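You operate a simulated robot arm through the tools that you are given. There is no shell and no other tool. Be economical: measure what you need, move in short steps, check, and stop when the job is done.

You run a simulated two-armed robot. Do the job below in one go: nothing can be reset, and whatever is moved stays where it is left.

JOB
Take the orange stopper on the end of the wall bench beside the grey mat and put it away on the top of the narrow table. Open the filling bench drawer, take the hose connector on the end of the wall bench beside the grey mat and put it away inside, then shut the drawer. Press the zero button three times. Fetch the grey planter and set it on the grey bench beside the small tub. Close the wall box door. Take the brush on the end of the wall bench beside the grey mat and put it away on the top shelf of the blue rack. Put the number block that says "27" from the top of the filling bench on top of the orange tape roll and the number block that says "92" on top of the carton there. Any order will do. Set down upright: hose connector, number block.

It is judged by the outcome, as a careful person would: the job done as asked, and still so three seconds after it is handed in. It fails if anything else is knocked over, pushed out of place, dropped, spilled or broken. Lids that push on must go on centred and level and be pressed home; caps that screw on are set level and turned clockwise until they are tight.

ROBOT AND FRAMES
Two 7-joint arms with two-finger parallel grippers on one trunk, on a base that drives. Base frame: it is fixed to the floor where the robot stands at the start and does not move with it; the origin is under the middle of the robot, x ahead of it, y to its left, z up. Units: mm, degrees, N and s.
The left shoulder is at the start at [60, 189, 1203], the right one opposite. With the tool pointing down near the work surface each hand reaches from about 100 to 620 mm from the robot's upright axis, wherever it stands, measured 20 degrees to its own side. Places, roughly: brush (6x11x8 cm) [700, 0, 800]; carton [250, 9500, 1000]; drawer [300, 10000, 700]; filling bench drawer [200, 10000, 700]; grey bench beside the small tub (18x16 cm) [-3320, 580, 780]; grey planter [-5750, -1250, 750]; hose connector (4x4x7 cm) [600, 200, 800]; number block [250, 10000, 1000]; orange stopper (7x7x5 cm) [500, 0, 800]; orange tape roll (8x8x4 cm) [500, 9600, 900]; top of the narrow table [-3400, 6200, 800]; top shelf of the blue rack [300, 8100, 1600]; wall box door [-300, -1700, 1600]; zero button [-3800, 1300, 800]. Payload 3.43 kg a hand.
Tool frame (each hand has its own): the origin (TCP) lies between the finger pads and is the grasp point; the fingertips stand 30 mm ahead of it; z points along the fingers, y is the line along which they close. The gripper opens to 94 mm. The fingers are 28 mm wide and 10 mm thick; the gripper's body (50 by 96 mm) begins 55 mm behind the TCP.
Orientation is that of the tool frame in the base frame, as [roll, pitch, yaw] about the fixed x, y, z axes, in that order (R = Rz(yaw) Ry(pitch) Rx(roll)). With the fingers straight down and closing along the base's y, the tool's x points along the base's -x, its y along +y and its z along -z.

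CONTROLS
- The arms move only by the tool send_rows. It takes "left_rows", "right_rows" or both (then of equal length, played together; a hand with none holds still); each is a list of rows, each an object of numbers (a shift or turn left out is 0, a gripper value left out holds the last): "x", "y", "z": the shift along the base's x, y, z in m; "ax", "ay", "az": the turn, a rotation vector about the base's x, y, z in degrees; "gripper": the gripper command, from -1 (shut) to 1 (fully open), values between in proportion. In form: [{"x": .., "y": .., "z": .., "ax": .., "ay": .., "az": .., "gripper": ..}, ...]. A call has 1 to 10 rows; each row shifts and turns the commanded pose from where the row before left it. A row lasts 0.2 s, in which the tool goes at most 50 mm and 8.6 degrees; a call with a longer step from one row to the next is refused whole, and so is a gripper value outside its range. Where a pose cannot be reached the arm comes as near as it can. A force on the tool above 40 N (or 10 N above the force at the start of the call, whichever is more), or a blocked arm, ends the call early, and 0.2 s more pass. Each finger travels about 153 mm/s and halts on what it meets, pressing with about 32 N; the grip force reading is that of the motor and also rises with nothing between the fingers. The clock runs only during rows and for 0.2 s after the last one: add rows that do not move to give the fingers time. It gives the time, the measured TCP pose, the force on the tool (base axes), the opening and the grip force at its end, in the units of the frame above (readings bear some noise), with the torque about the TCP (base axes, N m) and any sound that the robot's microphone picked up.
- Cameras (640 x 400 px; columns grow to the right, rows downward): "scene" is now at [11.9, 0.7, 1749.7]; the picture's right is [-0.01, -1.00, 0.00], its down [-0.81, 0.01, -0.59] and it looks along [0.59, -0.00, -0.81] (base axes); focal length 252 px, centre (320, 200). "left" rides on the left gripper at [76, -14, -103] in its tool frame; the picture's right is [0.18, 0.98, 0.00], its down [-0.75, 0.14, -0.64] and it looks along [-0.63, 0.12, 0.77] (tool axes); focal length 243 px, centre (320, 200). "right" rides on the right gripper at [76, 14, -102] in its tool frame; the picture's right is [-0.18, 0.98, 0.00], its down [-0.75, -0.14, -0.64] and it looks along [-0.63, -0.12, 0.77] (tool axes); focal length 243 px, centre (320, 200). There is no depth. A picture from a camera that has moved, and an enlarged one, comes with that camera's place and axes in the base frame and with its lens.
- grab_frame(camera): a new picture of that camera. No time passes.
- slide_trunk(by): slides the trunk up (or, below 0, down) by that many mm; the arms and the scene camera ride with it, the base frame stays. It gives what a move gives, with no picture.
- drive_base(legs): drives the robot by 1 to 6 legs, each [ahead, left, turn to the left] in mm, mm and degrees, along the robot's own axes; the way and the turn of a leg run together, so that a leg with both is an arc; at most 1500 mm and 180 degrees a leg. The arms and the cameras ride along, it lands a little off, and it stops where it bumps. It gives what a move gives.
- turn_head(pan, tilt): turns the head with the scene camera to pan (to the left, within 86 degrees either way) and tilt (down, from -29 to 69), counted from straight ahead of the robot. It gives what a move gives.
- zoom(camera, box): a new picture of the part [left, top, right, bottom] of that camera's present view, enlarged. No time passes.
- close_job(): hands the job in; it is judged then, once.

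Work in short steps. Places have to be worked out from the pictures, the camera data and where the tool is seen: move nearer, look again, correct. Check each grasp and each placing, and mend what went wrong. You have 483 turns and 230 pictures in all, those below and enlarged ones among them. Open the grippers and draw the arms clear of the work before you hand the job in, unless the task says otherwise; then end with one line.

The tools are called after "Call:" by a JSON object that holds its "name" and its "arguments". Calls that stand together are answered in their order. send_rows: Moves the arms, as the interface text tells. Its arguments: {"type":"object","properties":{"left_rows":{"type":"array"},"right_rows":{"type":"array"}},"required":[]} The other tools are called the same way: slide_trunk (by) slides the trunk up or down; drive_base (legs) drives the base; turn_head (pan, tilt) turns the head that bears the scene camera; grab_frame (camera) takes a picture; zoom (camera, box) takes an enlarged picture of a part of a camera's view; close_job () hands the job in.

At the start:

```text
clock: 0.0
left_eef_pos: [450.6, 295.2, 1117.6]
left_tcp_rot: [180.0, 0.0, 179.9]
left_wrist_force: [0.1, 0.0, 0.3]
left_wrist_torque: [0.01, 0.01, 0.01]
left_grip_width: 93.8
left_grasp_force: 0.0
right_eef_pos: [341.6, -68.1, 1134.8]
right_tcp_rot: [179.9, 0.0, -180.0]
right_wrist_force: [-1.1, 0.0, 0.4]
right_wrist_torque: [-0.01, -0.02, 0.0]
right_grip_width: 94.1
right_grasp_force: 0.1
trunk travel left (down, up): [-875.0, 115.0]
robot x, y, heading: [-1.5, -2.2, 0.1]
head pan, tilt: [-0.4, 53.9]
```

scene: 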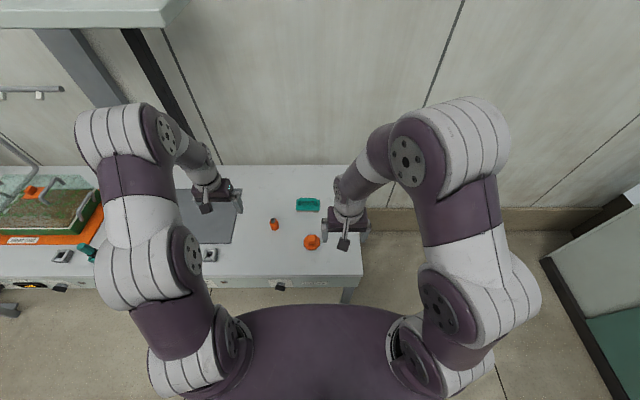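
right: 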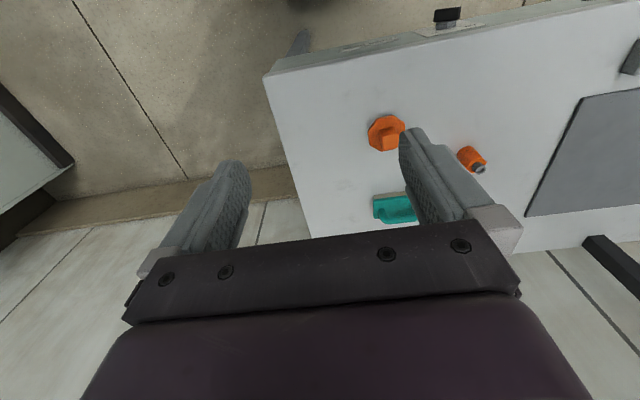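
left: 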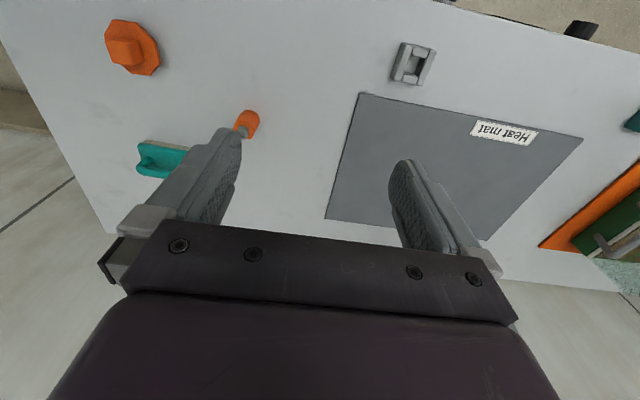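

Start: objects are on the bench ahead. I look around first to learn the layout for driving.

Call:
{"name": "turn_head", "arguments": {"pan": -80, "tilt": 15}}

Call:
{"name": "grab_frame", "arguments": {"camera": "scene"}}

Call:
{"name": "turn_head", "arguments": {"pan": 80, "tilt": 15}}

Call:
{"name": "grab_frame", "arguments": {"camera": "scene"}}

```text
clock: 1.5
left_eef_pos: [450.3, 294.8, 1116.7]
left_tcp_rot: [179.9, 0.0, -179.9]
left_wrist_force: [-0.2, 0.3, -1.3]
left_wrist_torque: [0.02, -0.04, 0.01]
left_grip_width: 94.0
left_grasp_force: 0.1
right_eef_pos: [341.7, -69.4, 1134.4]
right_tcp_rot: [179.9, 0.1, 180.0]
right_wrist_force: [0.0, -0.7, -0.6]
right_wrist_torque: [-0.02, 0.06, 0.0]
right_grip_width: 94.2
right_grasp_force: 0.1
trunk travel left (down, up): [-875.0, 115.0]
robot x, y, heading: [-2.7, -0.8, -0.1]
head pan, tilt: [-80.0, 15.0]
```

```text
226 pictures are left
camera scene: at [-45.0, -90.8, 1808.5], right [-0.98, -0.17, 0.0], down [-0.05, 0.26, -0.97], along [0.17, -0.95, -0.26], focal length 252 px, centre (320, 200)
```

scene: 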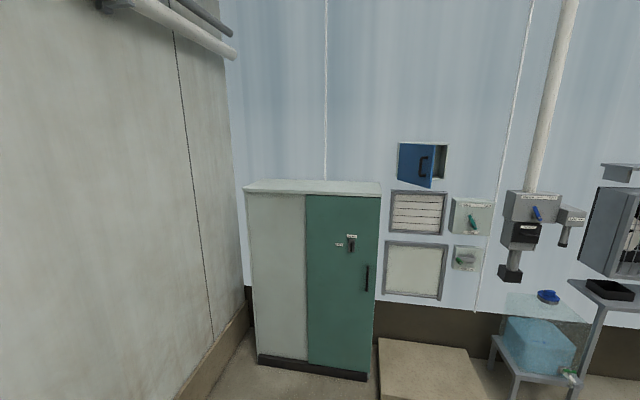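

```text
clock: 4.0
left_eef_pos: [451.8, 295.0, 1116.5]
left_tcp_rot: [180.0, 0.1, -180.0]
left_wrist_force: [0.2, 0.1, -1.0]
left_wrist_torque: [-0.03, 0.04, 0.01]
left_grip_width: 94.0
left_grasp_force: 0.1
right_eef_pos: [341.9, -68.6, 1134.7]
right_tcp_rot: [180.0, 0.0, -180.0]
right_wrist_force: [-0.3, 1.1, -0.5]
right_wrist_torque: [0.0, 0.01, -0.03]
right_grip_width: 93.9
right_grasp_force: 0.1
trunk travel left (down, up): [-875.0, 115.0]
robot x, y, heading: [4.0, -2.4, -0.1]
head pan, tilt: [80.0, 15.0]
```

```text
225 pictures are left
camera scene: at [-45.1, 93.2, 1808.6], right [0.98, -0.17, 0.0], down [-0.05, -0.25, -0.97], along [0.17, 0.95, -0.26], focal length 252 px, centre (320, 200)
```

scene: 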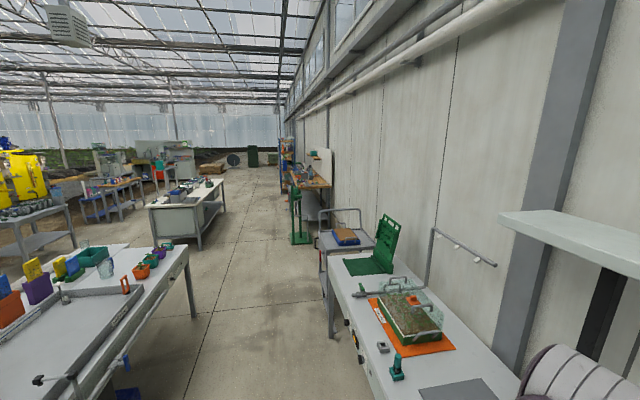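

The wall box is to the right with its blue door ajar. Zoom on it for detail.

Call:
{"name": "turn_head", "arguments": {"pan": -80, "tilt": 15}}

Call:
{"name": "zoom", "arguments": {"camera": "scene", "box": [360, 120, 520, 220]}}

Call:
{"name": "zoom", "arguments": {"camera": "scene", "box": [320, 240, 640, 400]}}

```text
clock: 6.5
left_eef_pos: [450.7, 296.4, 1117.3]
left_tcp_rot: [180.0, 0.0, 179.9]
left_wrist_force: [-0.1, -0.3, -1.1]
left_wrist_torque: [-0.02, 0.01, 0.01]
left_grip_width: 94.2
left_grasp_force: 0.0
right_eef_pos: [341.6, -69.3, 1135.1]
right_tcp_rot: [-179.9, -0.1, 180.0]
right_wrist_force: [0.4, -0.2, 0.1]
right_wrist_torque: [0.02, 0.01, 0.0]
right_grip_width: 93.5
right_grasp_force: 0.0
trunk travel left (down, up): [-875.0, 115.0]
robot x, y, heading: [-2.5, 5.2, 0.1]
head pan, tilt: [-80.0, 15.0]
```

```text
4.00 times, centred on (440, 170) of scene
camera zoom: at [-45.1, -90.8, 1808.6], right [-0.98, -0.17, 0.0], down [-0.05, 0.25, -0.97], along [0.17, -0.95, -0.26], focal length 1009 px, centre (-160, 320)
```

zoom: 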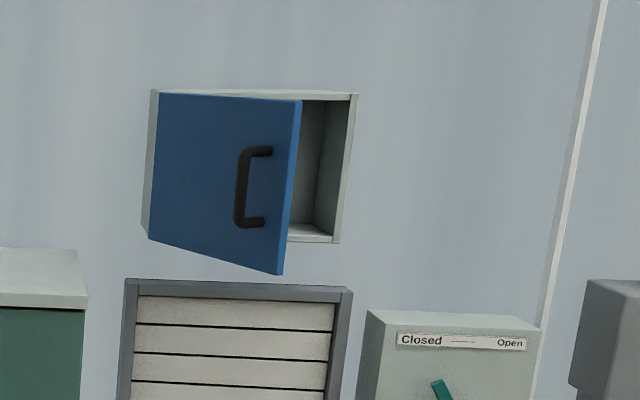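

```text
2.00 times, centred on (480, 320) of scene
camera zoom: at [-45.1, -90.8, 1808.6], right [-0.98, -0.17, 0.0], down [-0.05, 0.25, -0.97], along [0.17, -0.95, -0.26], focal length 504 px, centre (0, -40)
```

zoom: 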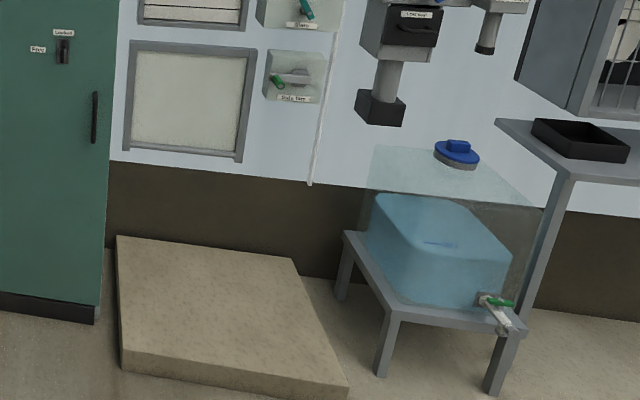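

The door's hinge is on the +x side (~[-260,-1900]), free edge ~[-435,-1650,1620]; a plinth in front has its edge at y≈-1450. I drive to face it, standing off the plinth.

Call:
{"name": "drive_base", "arguments": {"legs": [[-350, 0, 0], [0, 0, -90], [850, 0, 0]]}}

Call:
{"name": "slide_trunk", "arguments": {"by": 110}}

Call:
{"name": "turn_head", "arguments": {"pan": 0, "tilt": 25}}

Call:
{"name": "grab_frame", "arguments": {"camera": "scene"}}

```text
clock: 16.7
left_eef_pos: [-85.7, -1304.4, 1117.4]
left_tcp_rot: [-180.0, 0.0, 88.5]
left_wrist_force: [-0.9, 0.1, -0.1]
left_wrist_torque: [-0.01, 0.03, 0.03]
left_grip_width: 93.9
left_grasp_force: 0.0
right_eef_pos: [-446.3, -1187.0, 1134.7]
right_tcp_rot: [180.0, 0.0, 88.4]
right_wrist_force: [-0.7, 0.6, -0.8]
right_wrist_torque: [0.02, 0.01, 0.0]
right_grip_width: 94.0
right_grasp_force: 0.2
trunk travel left (down, up): [-875.0, 115.0]
robot x, y, heading: [-367.0, -845.8, -91.7]
head pan, tilt: [-80.0, 15.0]
```

```text
clock: 18.1
left_eef_pos: [-84.5, -1306.3, 1226.5]
left_tcp_rot: [-180.0, 0.0, 88.5]
left_wrist_force: [0.3, -0.1, 0.0]
left_wrist_torque: [-0.02, 0.0, 0.02]
left_grip_width: 94.1
left_grasp_force: 0.1
right_eef_pos: [-446.7, -1188.3, 1244.2]
right_tcp_rot: [180.0, 0.0, 88.4]
right_wrist_force: [0.2, 0.2, 0.2]
right_wrist_torque: [0.0, -0.01, -0.02]
right_grip_width: 94.0
right_grasp_force: 0.0
trunk travel left (down, up): [-985.0, 5.0]
robot x, y, heading: [-367.3, -846.3, -91.3]
head pan, tilt: [-80.0, 15.0]
```

```text
clock: 19.6
left_eef_pos: [-85.1, -1306.8, 1227.2]
left_tcp_rot: [180.0, 0.0, 88.5]
left_wrist_force: [0.6, -0.3, -0.3]
left_wrist_torque: [0.0, 0.04, 0.0]
left_grip_width: 94.2
left_grasp_force: 0.1
right_eef_pos: [-445.9, -1188.0, 1244.5]
right_tcp_rot: [179.9, 0.0, 88.5]
right_wrist_force: [-0.1, 0.0, -0.6]
right_wrist_torque: [-0.03, 0.04, -0.02]
right_grip_width: 94.1
right_grasp_force: 0.2
trunk travel left (down, up): [-985.0, 5.0]
robot x, y, heading: [-370.0, -847.6, -91.4]
head pan, tilt: [0.0, 25.0]
```

```text
222 pictures are left
camera scene: at [-370.6, -878.7, 1902.3], right [-1.0, 0.03, 0.0], down [0.01, 0.42, -0.91], along [-0.03, -0.91, -0.42], focal length 252 px, centre (320, 200)
```

scene: 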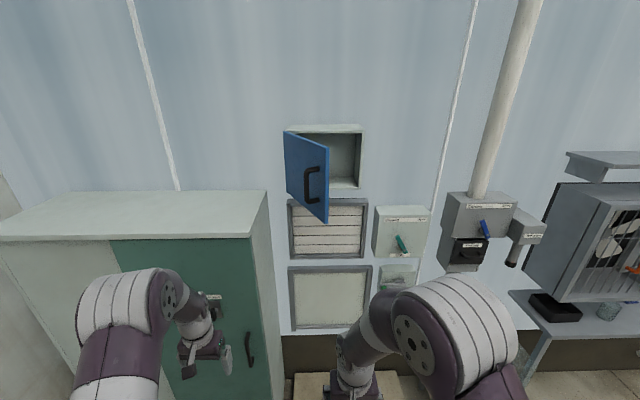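

Free edge is about [-421,-1630], z 1510–1725. I turn the right hand to point at the wall while raising it, and draw the left hand back from the cabinet.

Call:
{"name": "send_rows", "arguments": {"right_rows": [{"z": 0.036, "y": -0.014, "ax": -8.5, "gripper": -1}, {"z": 0.036, "y": -0.014, "ax": -8.5}, {"z": 0.036, "y": -0.014, "ax": -8.5}, {"z": 0.036, "y": -0.014, "ax": -8.5}, {"z": 0.036, "y": -0.014, "ax": -8.5}, {"z": 0.036, "y": -0.014, "ax": -8.5}, {"z": 0.036, "y": -0.014, "ax": -8.5}, {"z": 0.036, "y": -0.014, "ax": -8.5}, {"z": 0.036, "y": -0.014, "ax": -8.5}, {"z": 0.036, "y": -0.014, "ax": -8.5}], "left_rows": [{"y": 0.015}, {"y": 0.015}, {"y": 0.015}, {"y": 0.015}, {"y": 0.015}, {"y": 0.015}, {"y": 0.015}, {"y": 0.015}, {"y": 0.015}, {"y": 0.015}]}}

Call:
{"name": "send_rows", "arguments": {"right_rows": [{"x": -0.01, "ax": -5}, {"x": -0.01}]}}

Call:
{"name": "grab_frame", "arguments": {"camera": "scene"}}

```text
clock: 21.8
left_eef_pos: [-85.0, -1155.5, 1226.2]
left_tcp_rot: [179.9, 0.0, 88.5]
left_wrist_force: [-0.1, 0.2, -0.1]
left_wrist_torque: [-0.03, -0.01, -0.02]
left_grip_width: 94.0
left_grasp_force: 0.1
right_eef_pos: [-447.2, -1328.7, 1606.3]
right_tcp_rot: [161.9, 84.8, 71.8]
right_wrist_force: [-0.6, 0.3, 0.4]
right_wrist_torque: [0.01, -0.02, 0.0]
right_grip_width: 0.1
right_grasp_force: 32.3
trunk travel left (down, up): [-985.0, 5.0]
robot x, y, heading: [-372.1, -849.5, -91.5]
head pan, tilt: [0.0, 25.0]
```

```text
clock: 22.4
left_eef_pos: [-85.5, -1155.0, 1227.7]
left_tcp_rot: [180.0, 0.0, 88.5]
left_wrist_force: [0.3, -0.2, -0.1]
left_wrist_torque: [-0.01, 0.01, 0.0]
left_grip_width: 94.0
left_grasp_force: 0.2
right_eef_pos: [-465.2, -1328.3, 1605.9]
right_tcp_rot: [88.0, 88.5, -1.9]
right_wrist_force: [0.1, 0.4, 0.1]
right_wrist_torque: [-0.01, -0.02, 0.04]
right_grip_width: 0.2
right_grasp_force: 31.9
trunk travel left (down, up): [-985.0, 5.0]
robot x, y, heading: [-366.1, -851.3, -91.5]
head pan, tilt: [0.0, 25.0]
```

```text
221 pictures are left
camera scene: at [-371.0, -878.4, 1902.3], right [-1.0, 0.03, 0.0], down [0.01, 0.42, -0.91], along [-0.02, -0.91, -0.42], focal length 252 px, centre (320, 200)
```

scene: 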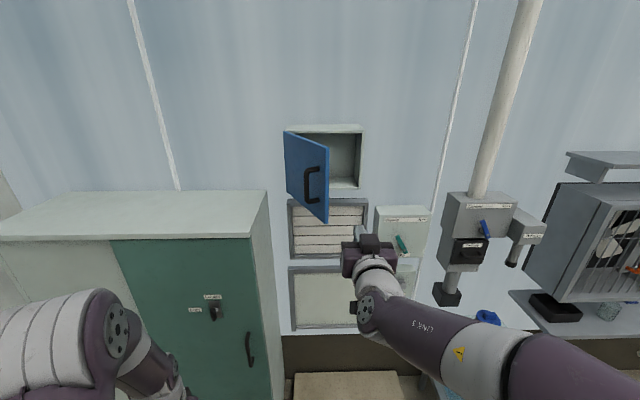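

Hand points at the wall. Shift it to x≈-415, z≈1660, then drive 200 mm nearer.

Call:
{"name": "send_rows", "arguments": {"right_rows": [{"x": 0.018, "z": 0.018}, {"x": 0.018, "z": 0.018}, {"x": 0.018, "z": 0.018}]}}

Call:
{"name": "drive_base", "arguments": {"legs": [[200, 0, 0]]}}

Call:
{"name": "grab_frame", "arguments": {"camera": "scene"}}

```text
clock: 23.2
left_eef_pos: [-84.4, -1155.8, 1226.3]
left_tcp_rot: [180.0, 0.0, 88.4]
left_wrist_force: [-0.1, -0.1, 0.8]
left_wrist_torque: [0.0, -0.01, 0.0]
left_grip_width: 94.2
left_grasp_force: 0.0
right_eef_pos: [-410.8, -1328.9, 1659.5]
right_tcp_rot: [90.7, 88.4, 0.7]
right_wrist_force: [0.3, -0.2, -0.6]
right_wrist_torque: [0.0, 0.03, 0.02]
right_grip_width: 0.0
right_grasp_force: 31.8
trunk travel left (down, up): [-985.0, 5.0]
robot x, y, heading: [-370.5, -847.9, -91.5]
head pan, tilt: [0.0, 25.0]
```

```text
clock: 24.9
left_eef_pos: [-91.2, -1353.2, 1225.7]
left_tcp_rot: [179.9, -0.1, 88.2]
left_wrist_force: [0.8, -0.1, 0.2]
left_wrist_torque: [0.01, 0.01, 0.0]
left_grip_width: 94.3
left_grasp_force: 0.2
right_eef_pos: [-421.6, -1525.2, 1659.0]
right_tcp_rot: [89.8, 88.4, -0.9]
right_wrist_force: [0.0, -0.5, 0.4]
right_wrist_torque: [-0.01, 0.01, -0.02]
right_grip_width: 0.1
right_grasp_force: 32.2
trunk travel left (down, up): [-985.0, 5.0]
robot x, y, heading: [-373.3, -1039.4, -91.6]
head pan, tilt: [0.0, 25.0]
stopped in leg 1: the force on the tool passed its limit at 61 N (the readings are from after the stop); the commanded pose is now the measured one
```

```text
220 pictures are left
camera scene: at [-375.0, -1075.4, 1902.3], right [-1.0, 0.03, 0.0], down [0.01, 0.42, -0.91], along [-0.03, -0.91, -0.42], focal length 252 px, centre (320, 200)
```

scene: 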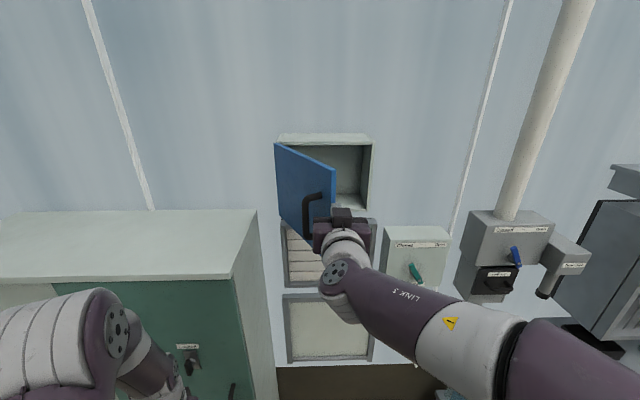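

The hand met something near y=-1555; check with the right camera.

Call:
{"name": "grab_frame", "arguments": {"camera": "right"}}

Call:
{"name": "zoom", "arguments": {"camera": "scene", "box": [260, 120, 420, 220]}}

```text
219 pictures are left
camera right: at [-403.5, -1422.5, 1583.6], right [0.98, -0.01, 0.21], down [-0.16, 0.64, 0.75], along [-0.14, -0.77, 0.63], focal length 243 px, centre (320, 200)
```

right: 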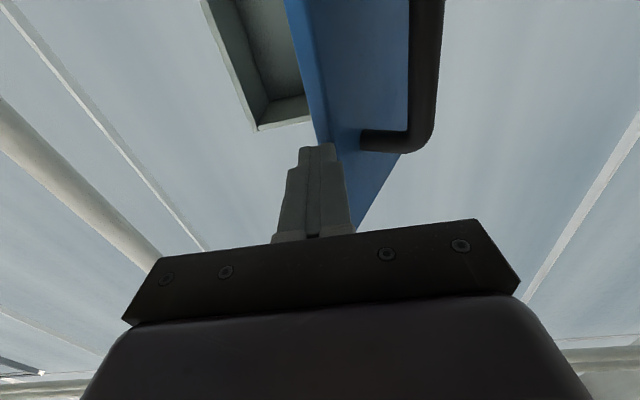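

```text
4.00 times, centred on (340, 170) of scene
camera zoom: at [-375.0, -1075.4, 1902.3], right [-1.0, 0.03, 0.0], down [0.01, 0.42, -0.91], along [-0.03, -0.91, -0.42], focal length 1009 px, centre (240, 320)
```

zoom: 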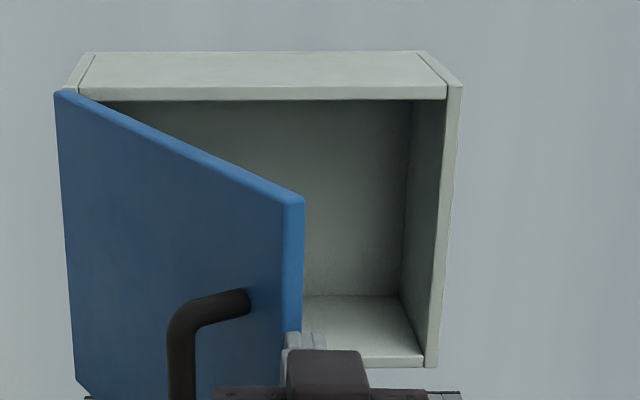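

The tip caught the door's outer edge. The handle's top is ~z 1680 and the door's top ~1747, so I go above the handle: back off, x to -395, z to 1717, then push.

Call:
{"name": "send_rows", "arguments": {"right_rows": [{"y": 0.03}, {"x": 0.013, "z": 0.029}, {"x": 0.013, "z": 0.029}]}}

Call:
{"name": "send_rows", "arguments": {"right_rows": [{"y": -0.02}, {"y": -0.02}, {"y": -0.02}, {"y": -0.02}, {"y": -0.02}, {"y": -0.02}, {"y": -0.02}, {"y": -0.02}]}}

Call:
{"name": "grab_frame", "arguments": {"camera": "scene"}}

```text
clock: 25.7
left_eef_pos: [-91.8, -1353.2, 1225.5]
left_tcp_rot: [-180.0, -0.1, 88.3]
left_wrist_force: [0.1, -1.2, -0.3]
left_wrist_torque: [0.03, -0.01, -0.01]
left_grip_width: 94.1
left_grasp_force: 0.1
right_eef_pos: [-395.4, -1498.2, 1717.0]
right_tcp_rot: [92.1, 88.3, 1.5]
right_wrist_force: [-0.1, -0.6, -0.4]
right_wrist_torque: [-0.02, 0.01, 0.01]
right_grip_width: 0.1
right_grasp_force: 31.9
trunk travel left (down, up): [-985.0, 5.0]
robot x, y, heading: [-373.5, -1043.3, -91.7]
head pan, tilt: [0.0, 25.0]
```

```text
clock: 27.5
left_eef_pos: [-91.3, -1354.3, 1226.8]
left_tcp_rot: [-180.0, -0.1, 88.2]
left_wrist_force: [-0.8, 0.9, -0.1]
left_wrist_torque: [0.0, -0.05, 0.01]
left_grip_width: 93.8
left_grasp_force: 0.1
right_eef_pos: [-394.6, -1655.3, 1715.9]
right_tcp_rot: [92.0, 88.4, 1.4]
right_wrist_force: [-0.2, 1.1, 0.3]
right_wrist_torque: [0.01, 0.02, -0.01]
right_grip_width: 0.0
right_grasp_force: 31.6
trunk travel left (down, up): [-985.0, 5.0]
robot x, y, heading: [-371.6, -1043.1, -91.5]
head pan, tilt: [0.0, 25.0]
```

```text
217 pictures are left
camera scene: at [-375.6, -1076.1, 1902.3], right [-1.0, 0.03, 0.0], down [0.01, 0.42, -0.91], along [-0.03, -0.91, -0.42], focal length 252 px, centre (320, 200)
```

scene: 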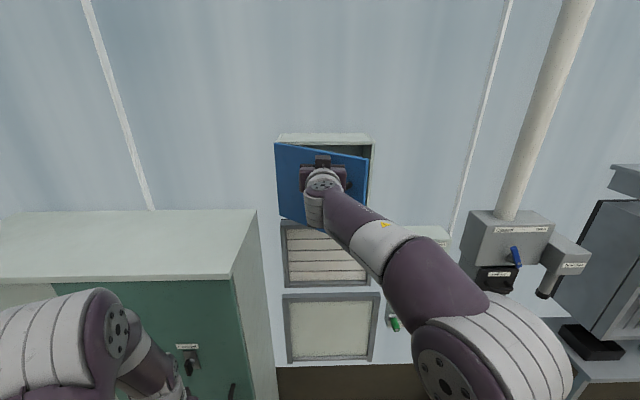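

The door is swinging shut; keep pushing until the force rises, slightly toward the free edge.

Call:
{"name": "send_rows", "arguments": {"right_rows": [{"y": -0.02, "x": -0.01}, {"y": -0.02, "x": -0.01}, {"y": -0.02, "x": -0.01}, {"y": -0.015, "x": -0.01}, {"y": -0.015, "x": -0.01}, {"y": -0.015}, {"y": -0.015}, {"y": -0.015}, {"y": -0.015}, {"y": -0.015}]}}

Call:
{"name": "grab_frame", "arguments": {"camera": "scene"}}

```text
clock: 29.3
left_eef_pos: [-92.6, -1350.0, 1227.3]
left_tcp_rot: [180.0, 0.1, 88.3]
left_wrist_force: [0.2, -0.2, 0.3]
left_wrist_torque: [-0.01, 0.02, 0.01]
left_grip_width: 94.0
left_grasp_force: 0.1
right_eef_pos: [-446.4, -1779.6, 1717.7]
right_tcp_rot: [87.3, 88.2, -3.4]
right_wrist_force: [0.3, 0.3, 0.4]
right_wrist_torque: [0.02, -0.01, -0.01]
right_grip_width: 0.0
right_grasp_force: 32.6
trunk travel left (down, up): [-985.0, 5.0]
robot x, y, heading: [-371.4, -1044.1, -91.9]
head pan, tilt: [0.0, 25.0]
stopped in row 8 (right hand): the force on the tool passed its limit at 69 N (the readings are from after the stop); the commanded pose is now the measured one
```

```text
216 pictures are left
camera scene: at [-376.5, -1069.6, 1902.5], right [-1.0, 0.03, 0.0], down [0.01, 0.42, -0.91], along [-0.03, -0.91, -0.42], focal length 252 px, centre (320, 200)
```

scene: 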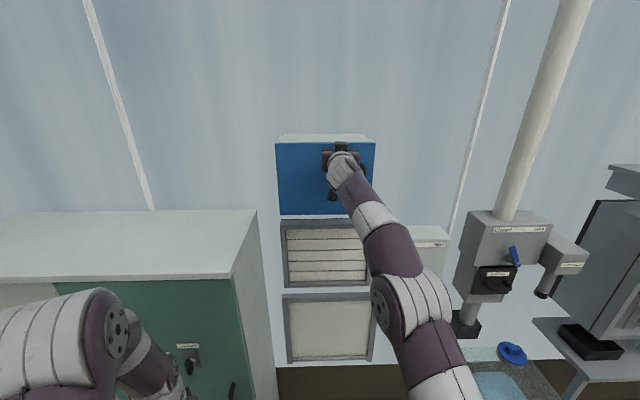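

The door hit its stop. Withdraw and check it stays shut.

Call:
{"name": "send_rows", "arguments": {"right_rows": [{"y": 0.045}, {"y": 0.045}, {"y": 0.045}, {"y": 0.045}, {"y": 0.045}, {"y": 0.045}, {"y": 0.045}, {"y": 0.045, "z": -0.03}, {"y": 0.045, "z": -0.03}, {"z": -0.04}]}}

Call:
{"name": "zoom", "arguments": {"camera": "scene", "box": [240, 110, 440, 235]}}

```text
refused: row 8 steps farther than a row can; nothing moved
```

```text
3.20 times, centred on (340, 172) of scene
camera zoom: at [-376.5, -1069.6, 1902.5], right [-1.0, 0.03, 0.0], down [0.01, 0.42, -0.91], along [-0.03, -0.91, -0.42], focal length 807 px, centre (256, 288)
```

zoom: 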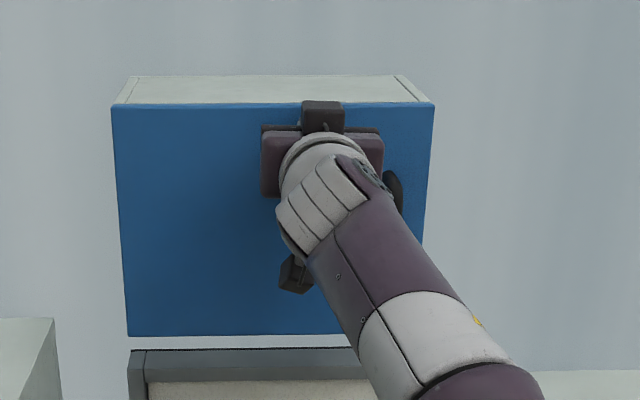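

The shift was too long for one row; same withdrawal with smaller steps.

Call:
{"name": "send_rows", "arguments": {"right_rows": [{"y": 0.04}, {"y": 0.045}, {"y": 0.045}, {"y": 0.045}, {"y": 0.045}, {"y": 0.045}, {"y": 0.045}, {"y": 0.045}, {"y": 0.035, "z": -0.03}, {"z": -0.04}]}}

Call:
{"name": "zoom", "arguments": {"camera": "scene", "box": [240, 110, 440, 235]}}

```text
clock: 31.5
left_eef_pos: [-91.8, -1352.4, 1225.9]
left_tcp_rot: [179.9, 0.0, 88.2]
left_wrist_force: [-0.5, -0.3, 0.1]
left_wrist_torque: [0.03, -0.01, 0.01]
left_grip_width: 94.3
left_grasp_force: 0.0
right_eef_pos: [-444.3, -1394.3, 1654.7]
right_tcp_rot: [99.4, 88.3, 8.9]
right_wrist_force: [0.2, -0.1, 0.3]
right_wrist_torque: [-0.03, -0.02, -0.03]
right_grip_width: 0.0
right_grasp_force: 32.0
right hand out of reach, approached as far as the arm can: row 10
trunk travel left (down, up): [-985.0, 5.0]
robot x, y, heading: [-371.3, -1041.4, -91.9]
head pan, tilt: [0.0, 25.0]
```

```text
3.20 times, centred on (340, 172) of scene
camera zoom: at [-375.6, -1075.7, 1902.3], right [-1.0, 0.03, 0.0], down [0.01, 0.42, -0.91], along [-0.03, -0.91, -0.42], focal length 807 px, centre (256, 288)
```

zoom: 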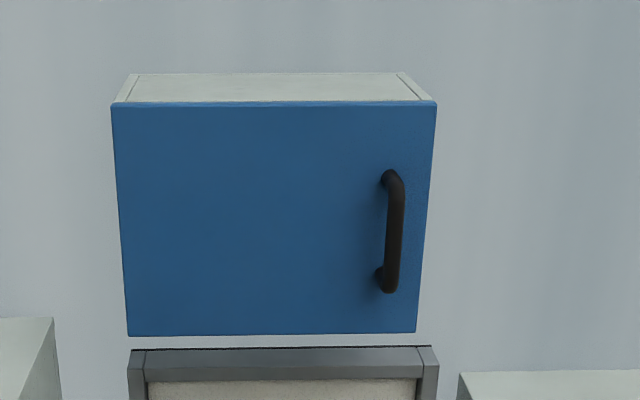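

Door is shut. Restore the right arm to tool-down, back away, and turn to look toward the planter side.

Call:
{"name": "send_rows", "arguments": {"right_rows": [{"z": -0.037, "ax": 8.5}, {"z": -0.037, "ax": 8.5}, {"z": -0.037, "ax": 8.5}, {"z": -0.037, "ax": 8.5}, {"z": -0.037, "ax": 8.5}, {"z": -0.037, "ax": 8.5}, {"z": -0.037, "ax": 8.5}, {"z": -0.037, "ax": 8.5}, {"z": -0.037, "ax": 8.5}, {"z": -0.037, "ax": 8.5}]}}

Call:
{"name": "send_rows", "arguments": {"right_rows": [{"ax": 5, "gripper": 1}, {"y": 0.02}]}}

Call:
{"name": "drive_base", "arguments": {"legs": [[-400, 0, 0], [0, 0, -88]]}}

Call:
{"name": "turn_head", "arguments": {"pan": 0, "tilt": 15}}

Call:
{"name": "grab_frame", "arguments": {"camera": "scene"}}

```text
clock: 33.7
left_eef_pos: [-91.5, -1354.4, 1224.9]
left_tcp_rot: [-179.9, -0.1, 88.3]
left_wrist_force: [0.3, -0.1, -0.4]
left_wrist_torque: [0.0, 0.01, 0.02]
left_grip_width: 94.2
left_grasp_force: 0.0
right_eef_pos: [-446.5, -1397.7, 1284.7]
right_tcp_rot: [-179.4, 4.8, 88.3]
right_wrist_force: [0.6, 0.2, -0.5]
right_wrist_torque: [-0.04, 0.01, 0.02]
right_grip_width: 0.0
right_grasp_force: 32.3
trunk travel left (down, up): [-985.0, 5.0]
robot x, y, heading: [-372.0, -1047.2, -91.4]
head pan, tilt: [0.0, 25.0]
```

```text
clock: 34.3
left_eef_pos: [-90.9, -1352.7, 1226.4]
left_tcp_rot: [-180.0, 0.0, 88.3]
left_wrist_force: [0.0, -0.4, 0.3]
left_wrist_torque: [0.0, 0.01, 0.0]
left_grip_width: 94.2
left_grasp_force: 0.0
right_eef_pos: [-446.4, -1376.2, 1285.6]
right_tcp_rot: [-179.3, -0.2, 88.4]
right_wrist_force: [-0.3, 0.3, 0.5]
right_wrist_torque: [0.0, 0.0, 0.01]
right_grip_width: 93.7
right_grasp_force: 0.0
trunk travel left (down, up): [-985.0, 5.0]
robot x, y, heading: [-373.6, -1042.1, -91.6]
head pan, tilt: [0.0, 25.0]
```

```text
clock: 40.5
left_eef_pos: [-654.9, -943.2, 1226.7]
left_tcp_rot: [180.0, 0.1, 1.4]
left_wrist_force: [-0.1, 0.2, -0.1]
left_wrist_torque: [0.04, 0.0, 0.01]
left_grip_width: 93.8
left_grasp_force: 0.0
right_eef_pos: [-697.1, -589.5, 1285.2]
right_tcp_rot: [-179.2, -0.2, 1.5]
right_wrist_force: [0.4, 0.6, -0.4]
right_wrist_torque: [-0.01, 0.02, 0.01]
right_grip_width: 93.9
right_grasp_force: 0.1
trunk travel left (down, up): [-985.0, 5.0]
robot x, y, heading: [-362.4, -646.2, -178.6]
head pan, tilt: [0.0, 25.0]
```

```text
clock: 41.2
left_eef_pos: [-655.7, -944.0, 1227.4]
left_tcp_rot: [-180.0, 0.0, 1.4]
left_wrist_force: [0.4, -0.2, 0.5]
left_wrist_torque: [0.02, -0.03, -0.01]
left_grip_width: 94.0
left_grasp_force: 0.1
right_eef_pos: [-697.3, -591.6, 1285.4]
right_tcp_rot: [-179.3, -0.2, 1.6]
right_wrist_force: [-0.2, -0.6, -0.7]
right_wrist_torque: [0.01, 0.02, 0.04]
right_grip_width: 93.9
right_grasp_force: 0.1
trunk travel left (down, up): [-985.0, 5.0]
robot x, y, heading: [-356.5, -642.2, -178.5]
head pan, tilt: [0.0, 15.0]
```

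```text
213 pictures are left
camera scene: at [-396.3, -644.7, 1918.5], right [-0.02, 1.0, 0.0], down [0.26, 0.01, -0.97], along [-0.97, -0.02, -0.26], focal length 252 px, centre (320, 200)
```

scene: 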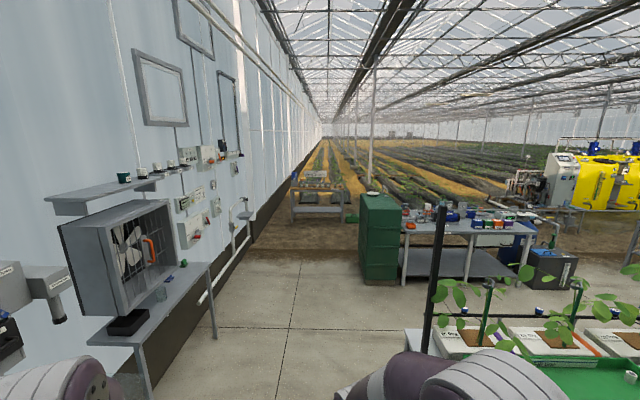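

Identify: planter is on the far small table (~px 297,188); grey bench with cups at ~px 424,229. Zoom both.

Call:
{"name": "zoom", "arguments": {"camera": "scene", "box": [260, 150, 380, 225]}}

Call:
{"name": "zoom", "arguments": {"camera": "scene", "box": [380, 180, 590, 310]}}

```text
5.33 times, centred on (320, 188) of scene
camera zoom: at [-396.3, -644.7, 1918.5], right [-0.02, 1.0, 0.0], down [0.26, 0.01, -0.97], along [-0.97, -0.02, -0.26], focal length 1345 px, centre (320, 267)
```

zoom: 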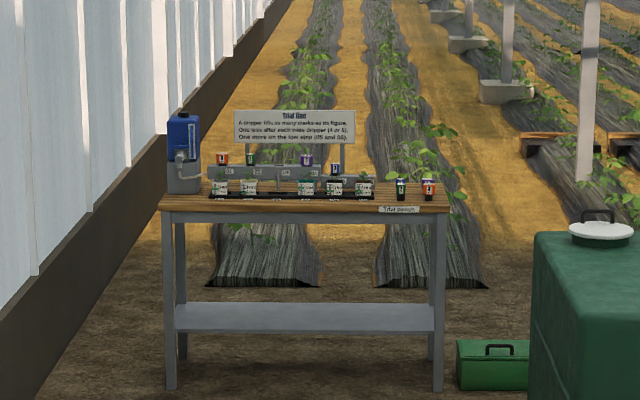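

```text
3.05 times, centred on (485, 245) of scene
camera zoom: at [-396.3, -644.7, 1918.5], right [-0.02, 1.0, 0.0], down [0.26, 0.01, -0.97], along [-0.97, -0.02, -0.26], focal length 768 px, centre (-183, 63)
```

zoom: 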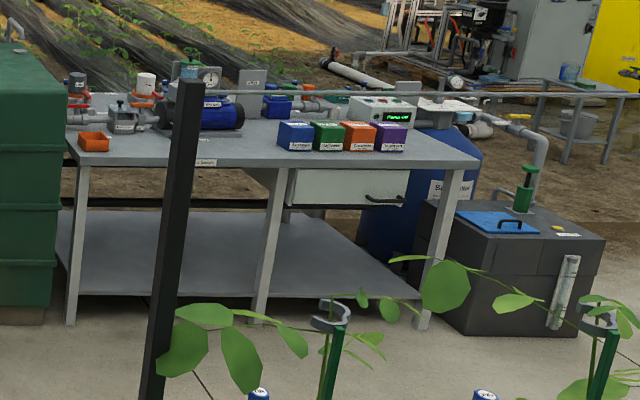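

Corridor along y≈-700 is clear to the trial table (front edge x≈-5600). Drive 4.2 m ahead and look again.

Call:
{"name": "drive_base", "arguments": {"legs": [[1400, 0, 0], [1400, 0, 0], [1400, 0, 0]]}}

Call:
{"name": "turn_head", "arguments": {"pan": 0, "tilt": 30}}

Call:
{"name": "grab_frame", "arguments": {"camera": "scene"}}

```text
clock: 61.8
left_eef_pos: [-4937.5, -1080.7, 1225.9]
left_tcp_rot: [180.0, 0.1, 2.7]
left_wrist_force: [-0.8, -0.6, -0.3]
left_wrist_torque: [0.01, 0.02, 0.0]
left_grip_width: 94.1
left_grasp_force: 0.1
right_eef_pos: [-4988.1, -729.2, 1285.4]
right_tcp_rot: [-179.3, -0.1, 2.8]
right_wrist_force: [0.9, 0.3, 0.0]
right_wrist_torque: [-0.01, 0.03, 0.01]
right_grip_width: 93.8
right_grasp_force: 0.1
trunk travel left (down, up): [-985.0, 5.0]
robot x, y, heading: [-4650.5, -775.5, -177.5]
head pan, tilt: [0.0, 15.0]
```

```text
clock: 62.5
left_eef_pos: [-4938.6, -1079.8, 1226.1]
left_tcp_rot: [180.0, 0.0, 2.7]
left_wrist_force: [-0.6, -0.6, 0.2]
left_wrist_torque: [0.03, -0.01, 0.0]
left_grip_width: 94.1
left_grasp_force: 0.0
right_eef_pos: [-4988.7, -728.0, 1283.9]
right_tcp_rot: [-179.2, -0.1, 2.7]
right_wrist_force: [0.2, 0.1, -0.7]
right_wrist_torque: [-0.01, 0.0, 0.0]
right_grip_width: 94.0
right_grasp_force: 0.1
trunk travel left (down, up): [-985.0, 5.0]
robot x, y, heading: [-4651.2, -771.3, -177.4]
head pan, tilt: [0.0, 30.0]
```

```text
210 pictures are left
camera scene: at [-4683.8, -776.1, 1894.4], right [-0.05, 1.0, 0.0], down [0.5, 0.02, -0.87], along [-0.87, -0.04, -0.5], focal length 252 px, centre (320, 200)
```

scene: 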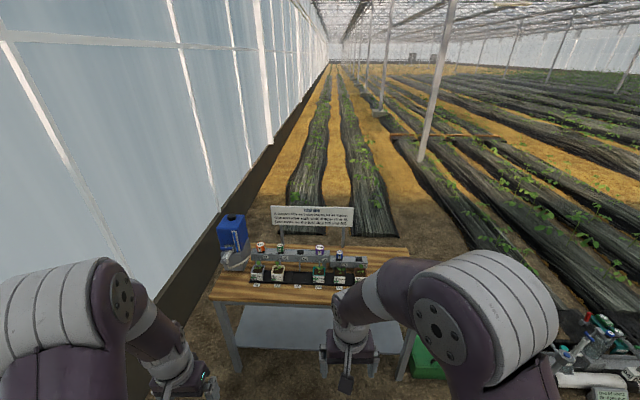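

Zoom on the table to find the grey planter.

Call:
{"name": "zoom", "arguments": {"camera": "scene", "box": [200, 195, 420, 333]}}

Call:
{"name": "zoom", "arguments": {"camera": "scene", "box": [540, 300, 640, 400]}}

```text
2.90 times, centred on (310, 264) of scene
camera zoom: at [-4683.8, -776.1, 1894.4], right [-0.05, 1.0, 0.0], down [0.5, 0.02, -0.87], along [-0.87, -0.04, -0.5], focal length 731 px, centre (349, 14)
```

zoom: 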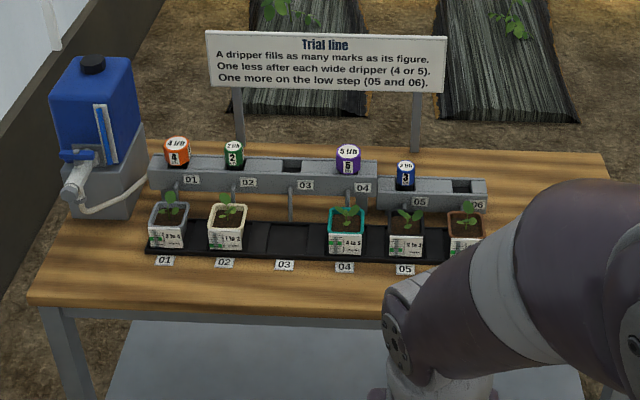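

```text
4.00 times, centred on (590, 350) of scene
camera zoom: at [-4683.8, -776.1, 1894.4], right [-0.05, 1.0, 0.0], down [0.5, 0.02, -0.87], along [-0.87, -0.04, -0.5], focal length 1009 px, centre (-760, -400)
```

zoom: 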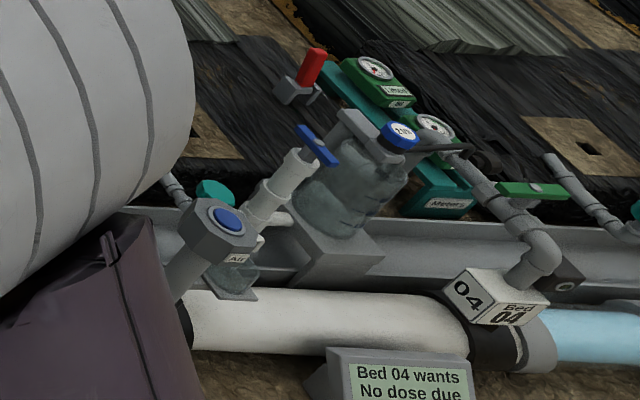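

The grey planter is the pot at station 01 (~[-5700,-1180]), under a dripper header. I drive nearer with the left hand toward it.

Call:
{"name": "drive_base", "arguments": {"legs": [[450, 234, -2.6]]}}

Call:
{"name": "turn_head", "arguments": {"pan": 10, "tilt": 50}}

Call:
{"name": "grab_frame", "arguments": {"camera": "scene"}}

Call:
{"name": "grab_frame", "arguments": {"camera": "left"}}

```text
clock: 65.5
left_eef_pos: [-5391.1, -1318.0, 1226.7]
left_tcp_rot: [-179.9, 0.1, 0.8]
left_wrist_force: [0.3, 0.2, 0.6]
left_wrist_torque: [0.02, -0.01, -0.01]
left_grip_width: 93.8
left_grasp_force: 0.0
right_eef_pos: [-5430.2, -965.7, 1285.0]
right_tcp_rot: [-179.3, -0.1, 0.8]
right_wrist_force: [0.5, -0.2, 0.4]
right_wrist_torque: [0.02, 0.0, 0.0]
right_grip_width: 94.0
right_grasp_force: 0.1
trunk travel left (down, up): [-985.0, 5.0]
robot x, y, heading: [-5096.3, -1024.8, -178.9]
head pan, tilt: [0.0, 30.0]
```

```text
clock: 66.3
left_eef_pos: [-5394.0, -1319.0, 1225.7]
left_tcp_rot: [-179.9, -0.1, 0.7]
left_wrist_force: [-1.1, -0.6, 1.5]
left_wrist_torque: [-0.02, 0.02, -0.02]
left_grip_width: 94.1
left_grasp_force: 0.0
right_eef_pos: [-5431.9, -966.8, 1285.2]
right_tcp_rot: [-179.2, -0.2, 0.8]
right_wrist_force: [-0.2, -0.5, 0.3]
right_wrist_torque: [0.0, -0.01, -0.01]
right_grip_width: 94.1
right_grasp_force: 0.0
trunk travel left (down, up): [-985.0, 5.0]
robot x, y, heading: [-5092.5, -1025.6, -179.3]
head pan, tilt: [10.0, 50.0]
```

```text
207 pictures are left
camera scene: at [-5114.2, -1037.2, 1864.9], right [-0.19, 0.98, 0.0], down [0.75, 0.14, -0.64], along [-0.63, -0.12, -0.77], focal length 252 px, centre (320, 200)
```

scene: 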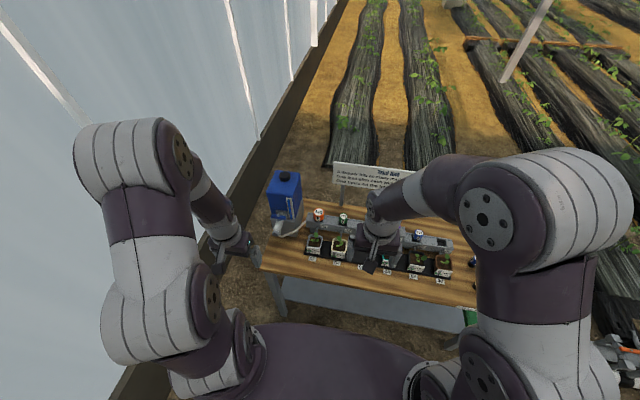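

```text
206 pictures are left
camera left: at [-5317.5, -1304.8, 1327.6], right [0.2, -0.98, 0.0], down [-0.75, -0.15, 0.64], along [-0.63, -0.13, -0.77], focal length 243 px, centre (320, 200)
```

left: 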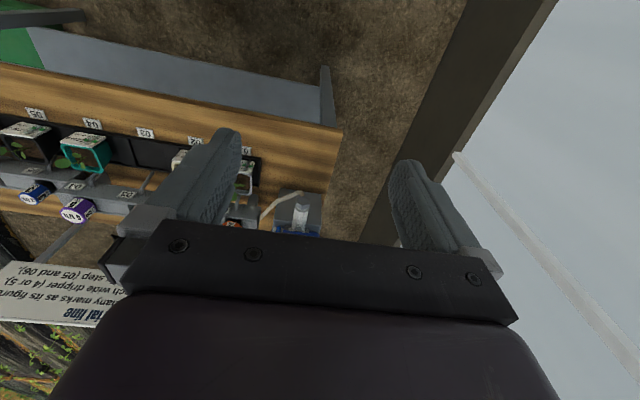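

Zoom the pots area.

Call:
{"name": "zoom", "arguments": {"camera": "scene", "box": [250, 160, 410, 300]}}

```text
2.86 times, centred on (330, 230) of scene
camera zoom: at [-5114.2, -1037.2, 1864.9], right [-0.19, 0.98, 0.0], down [0.75, 0.14, -0.64], along [-0.63, -0.12, -0.77], focal length 720 px, centre (291, 114)
```

zoom: 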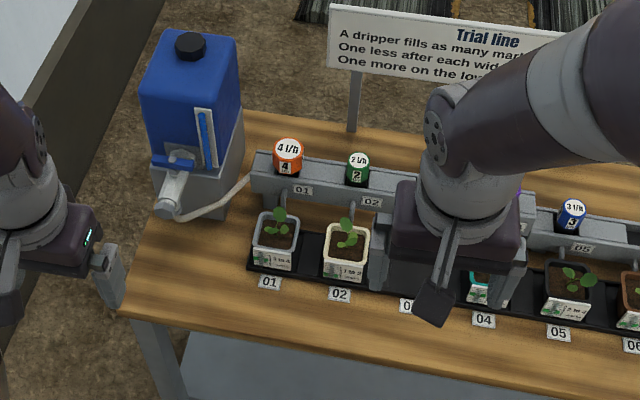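

Pot 01's rim is at about [-5684,-1167,873], about 75 mm wide, 113 mm spacing. I tilt the left hand to ~57° from vertical, bring it in front, then lower the trunk.

Call:
{"name": "send_rows", "arguments": {"left_rows": [{"x": -0.0, "y": 0.022, "ay": 8.2}, {"y": 0.022, "ay": 8.2}, {"y": 0.022, "ay": 8.2}, {"y": 0.022, "ay": 8.2}, {"y": 0.022, "ay": 8.2}, {"y": 0.022, "ay": 8.2}, {"y": 0.02, "ay": 8.0}, {"x": -0.02}, {"x": -0.02}, {"x": -0.02}]}}

Call:
{"name": "slide_trunk", "arguments": {"by": -250}}

Call:
{"name": "grab_frame", "arguments": {"camera": "left"}}

Call:
{"name": "grab_frame", "arguments": {"camera": "scene"}}

```text
clock: 67.6
left_eef_pos: [-5397.9, -1208.3, 1230.0]
left_tcp_rot: [-173.4, 32.3, 0.8]
left_wrist_force: [-2.0, -1.3, -0.8]
left_wrist_torque: [0.07, -0.08, -0.27]
left_grip_width: 93.8
left_grasp_force: 0.0
left hand out of reach, approached as far as the arm can: row 3, 4, 6
right_eef_pos: [-5430.1, -966.1, 1285.4]
right_tcp_rot: [-179.3, -0.1, 0.7]
right_wrist_force: [-0.8, 0.5, -0.4]
right_wrist_torque: [-0.02, 0.01, 0.01]
right_grip_width: 93.9
right_grasp_force: 0.1
trunk travel left (down, up): [-985.0, 5.0]
robot x, y, heading: [-5096.7, -1026.8, -179.6]
head pan, tilt: [10.0, 50.0]
stopped in row 6 (left hand): the force on the tool passed its limit at 56 N (the readings are from after the stop); the commanded pose is now the measured one
```

```text
clock: 70.2
left_eef_pos: [-5398.9, -1209.4, 978.5]
left_tcp_rot: [-173.3, 32.0, 0.9]
left_wrist_force: [-6.5, 0.0, 2.4]
left_wrist_torque: [-0.03, -0.64, 0.01]
left_grip_width: 94.1
left_grasp_force: 0.2
right_eef_pos: [-5431.4, -965.7, 1033.5]
right_tcp_rot: [-179.3, -0.2, 0.7]
right_wrist_force: [0.1, 0.3, 0.5]
right_wrist_torque: [-0.01, 0.0, 0.02]
right_grip_width: 94.1
right_grasp_force: 0.0
trunk travel left (down, up): [-735.0, 255.0]
robot x, y, heading: [-5101.0, -1023.7, -179.2]
head pan, tilt: [10.0, 50.0]
```

```text
204 pictures are left
camera left: at [-5278.9, -1204.7, 1025.4], right [0.11, -0.97, -0.19], down [-0.3, -0.22, 0.93], along [-0.95, -0.04, -0.32], focal length 243 px, centre (320, 200)
```

left: 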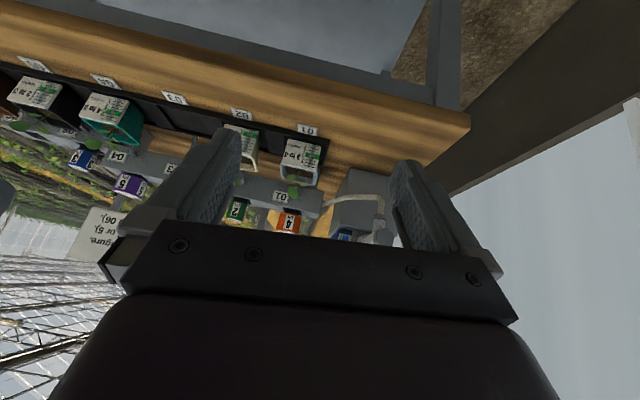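

```text
203 pictures are left
camera scene: at [-5113.2, -1036.7, 1614.9], right [-0.19, 0.98, 0.0], down [0.75, 0.14, -0.64], along [-0.63, -0.12, -0.77], focal length 252 px, centre (320, 200)
```

scene: 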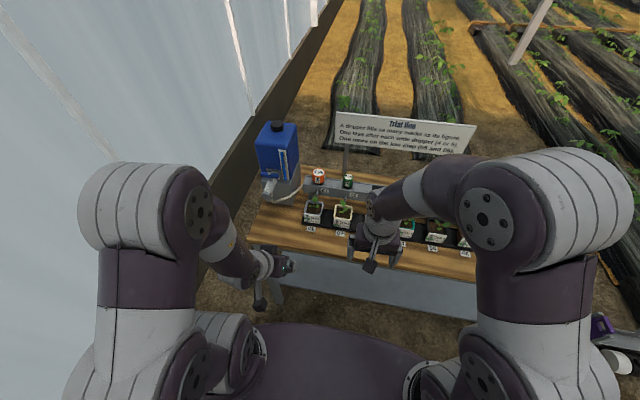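

The arm was too folded there. Move the hand forward, then continue rotating.

Call:
{"name": "send_rows", "arguments": {"left_rows": [{"x": -0.03}, {"x": -0.03}, {"x": -0.03}, {"ay": 5, "ax": -1}, {"ay": 7, "ax": -1}, {"ay": 7, "y": 0.01, "ax": -2}, {"ay": 6, "y": 0.01, "ax": -2}]}}

Call:
{"name": "grab_frame", "arguments": {"camera": "left"}}

```text
clock: 71.8
left_eef_pos: [-5510.0, -1221.7, 996.2]
left_tcp_rot: [-175.8, 53.0, -0.5]
left_wrist_force: [-0.3, 0.1, 0.7]
left_wrist_torque: [0.0, 0.02, -0.01]
left_grip_width: 94.1
left_grasp_force: 0.0
left hand out of reach, approached as far as the arm can: row 5, 6, 7
right_eef_pos: [-5431.3, -966.5, 1034.4]
right_tcp_rot: [-179.3, -0.1, 0.8]
right_wrist_force: [0.8, 0.8, -0.3]
right_wrist_torque: [-0.05, 0.07, -0.02]
right_grip_width: 94.2
right_grasp_force: 0.0
trunk travel left (down, up): [-735.0, 255.0]
robot x, y, heading: [-5098.0, -1023.8, -179.4]
head pan, tilt: [10.0, 50.0]
```

```text
202 pictures are left
camera left: at [-5380.7, -1216.8, 997.0], right [0.04, -0.98, -0.19], down [0.05, -0.19, 0.98], along [-1.0, -0.05, 0.04], focal length 243 px, centre (320, 200)
```

left: 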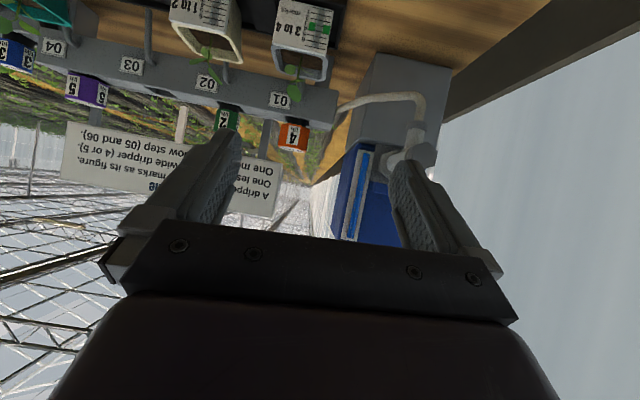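

Level the fingers and move to ~110 mm short of the pot along the approach line.

Call:
{"name": "send_rows", "arguments": {"left_rows": [{"x": -0.02, "y": 0.017, "z": -0.028, "ax": -1.2, "az": 1.9}, {"x": -0.02, "y": 0.017, "z": -0.028, "ax": -1.3, "az": 1.9}, {"x": -0.022, "y": 0.018, "z": -0.026}]}}

Call:
{"name": "grab_frame", "arguments": {"camera": "left"}}

Call:
{"name": "zoom", "arguments": {"camera": "scene", "box": [240, 150, 400, 270]}}

```text
clock: 72.6
left_eef_pos: [-5568.8, -1256.4, 922.8]
left_tcp_rot: [-178.4, 52.5, 0.6]
left_wrist_force: [-0.1, -0.7, -0.3]
left_wrist_torque: [0.02, -0.04, 0.02]
left_grip_width: 94.1
left_grasp_force: 0.1
left hand out of reach, approached as far as the arm can: row 1, 2, 3
right_eef_pos: [-5433.8, -967.0, 1034.3]
right_tcp_rot: [-179.2, -0.3, 0.7]
right_wrist_force: [-0.4, -0.2, 0.9]
right_wrist_torque: [-0.04, -0.02, 0.0]
right_grip_width: 94.2
right_grasp_force: 0.1
trunk travel left (down, up): [-735.0, 255.0]
robot x, y, heading: [-5097.3, -1023.3, -179.0]
head pan, tilt: [10.0, 50.0]
```

```text
201 pictures are left
camera left: at [-5441.2, -1243.0, 924.2], right [0.1, -0.98, -0.16], down [0.05, -0.16, 0.99], along [-0.99, -0.11, 0.03], focal length 243 px, centre (320, 200)
```

left: 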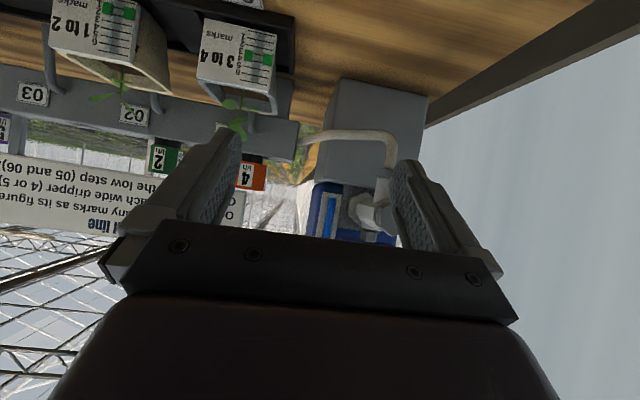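

```text
3.33 times, centred on (320, 210) of scene
camera zoom: at [-5115.5, -1037.1, 1614.8], right [-0.19, 0.98, 0.0], down [0.75, 0.14, -0.64], along [-0.63, -0.12, -0.77], focal length 841 px, centre (320, 167)
```

zoom: 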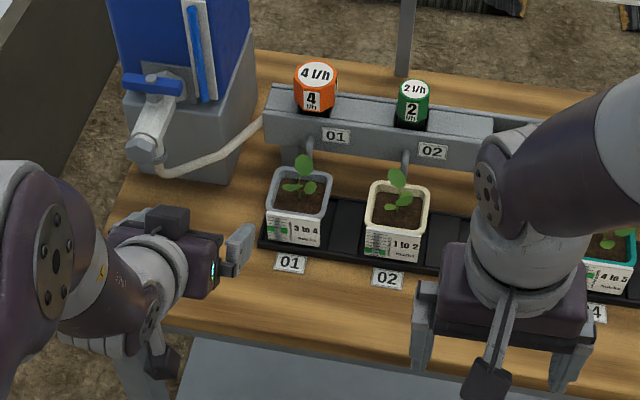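

The wrist is too close to the body; back the robot by 180 mm and extend instead.

Call:
{"name": "drive_base", "arguments": {"legs": [[-180, 0, 0]]}}

Call:
{"name": "send_rows", "arguments": {"left_rows": [{"x": -0.03, "y": 0.016}, {"x": -0.03, "y": 0.016}, {"x": -0.03, "y": 0.016}, {"x": -0.03, "y": 0.016}, {"x": -0.03, "y": 0.016}]}}

Call:
{"name": "grab_frame", "arguments": {"camera": "left"}}

```text
clock: 74.1
left_eef_pos: [-5388.5, -1253.6, 924.5]
left_tcp_rot: [-178.4, 52.6, 0.6]
left_wrist_force: [-0.1, -0.1, 0.0]
left_wrist_torque: [-0.03, -0.03, -0.01]
left_grip_width: 93.9
left_grasp_force: 0.1
right_eef_pos: [-5250.9, -964.5, 1034.3]
right_tcp_rot: [-179.3, -0.1, 0.8]
right_wrist_force: [0.5, -0.4, 0.0]
right_wrist_torque: [0.02, 0.0, 0.0]
right_grip_width: 94.0
right_grasp_force: 0.0
trunk travel left (down, up): [-735.0, 255.0]
robot x, y, heading: [-4916.1, -1018.2, -179.1]
head pan, tilt: [10.0, 50.0]
```

```text
clock: 75.3
left_eef_pos: [-5507.8, -1221.2, 942.3]
left_tcp_rot: [-177.8, 52.5, 0.6]
left_wrist_force: [-0.2, -1.0, -0.7]
left_wrist_torque: [0.0, -0.05, -0.04]
left_grip_width: 93.8
left_grasp_force: 0.2
left hand out of reach, approached as far as the arm can: row 1, 2, 3, 4, 5
right_eef_pos: [-5253.7, -964.4, 1033.7]
right_tcp_rot: [-179.4, -0.2, 0.8]
right_wrist_force: [-0.4, 0.5, -0.7]
right_wrist_torque: [-0.03, -0.02, -0.02]
right_grip_width: 94.2
right_grasp_force: 0.1
trunk travel left (down, up): [-735.0, 255.0]
robot x, y, heading: [-4918.3, -1022.0, -179.2]
head pan, tilt: [10.0, 50.0]
```

```text
199 pictures are left
camera left: at [-5379.1, -1208.8, 943.3], right [0.09, -0.98, -0.17], down [0.05, -0.16, 0.99], along [-0.99, -0.1, 0.03], focal length 243 px, centre (320, 200)
```

left: 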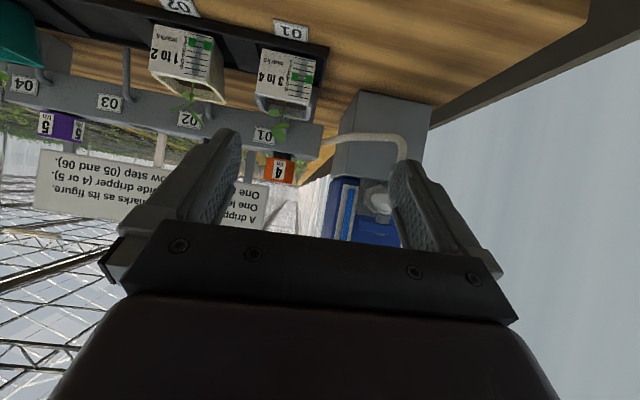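

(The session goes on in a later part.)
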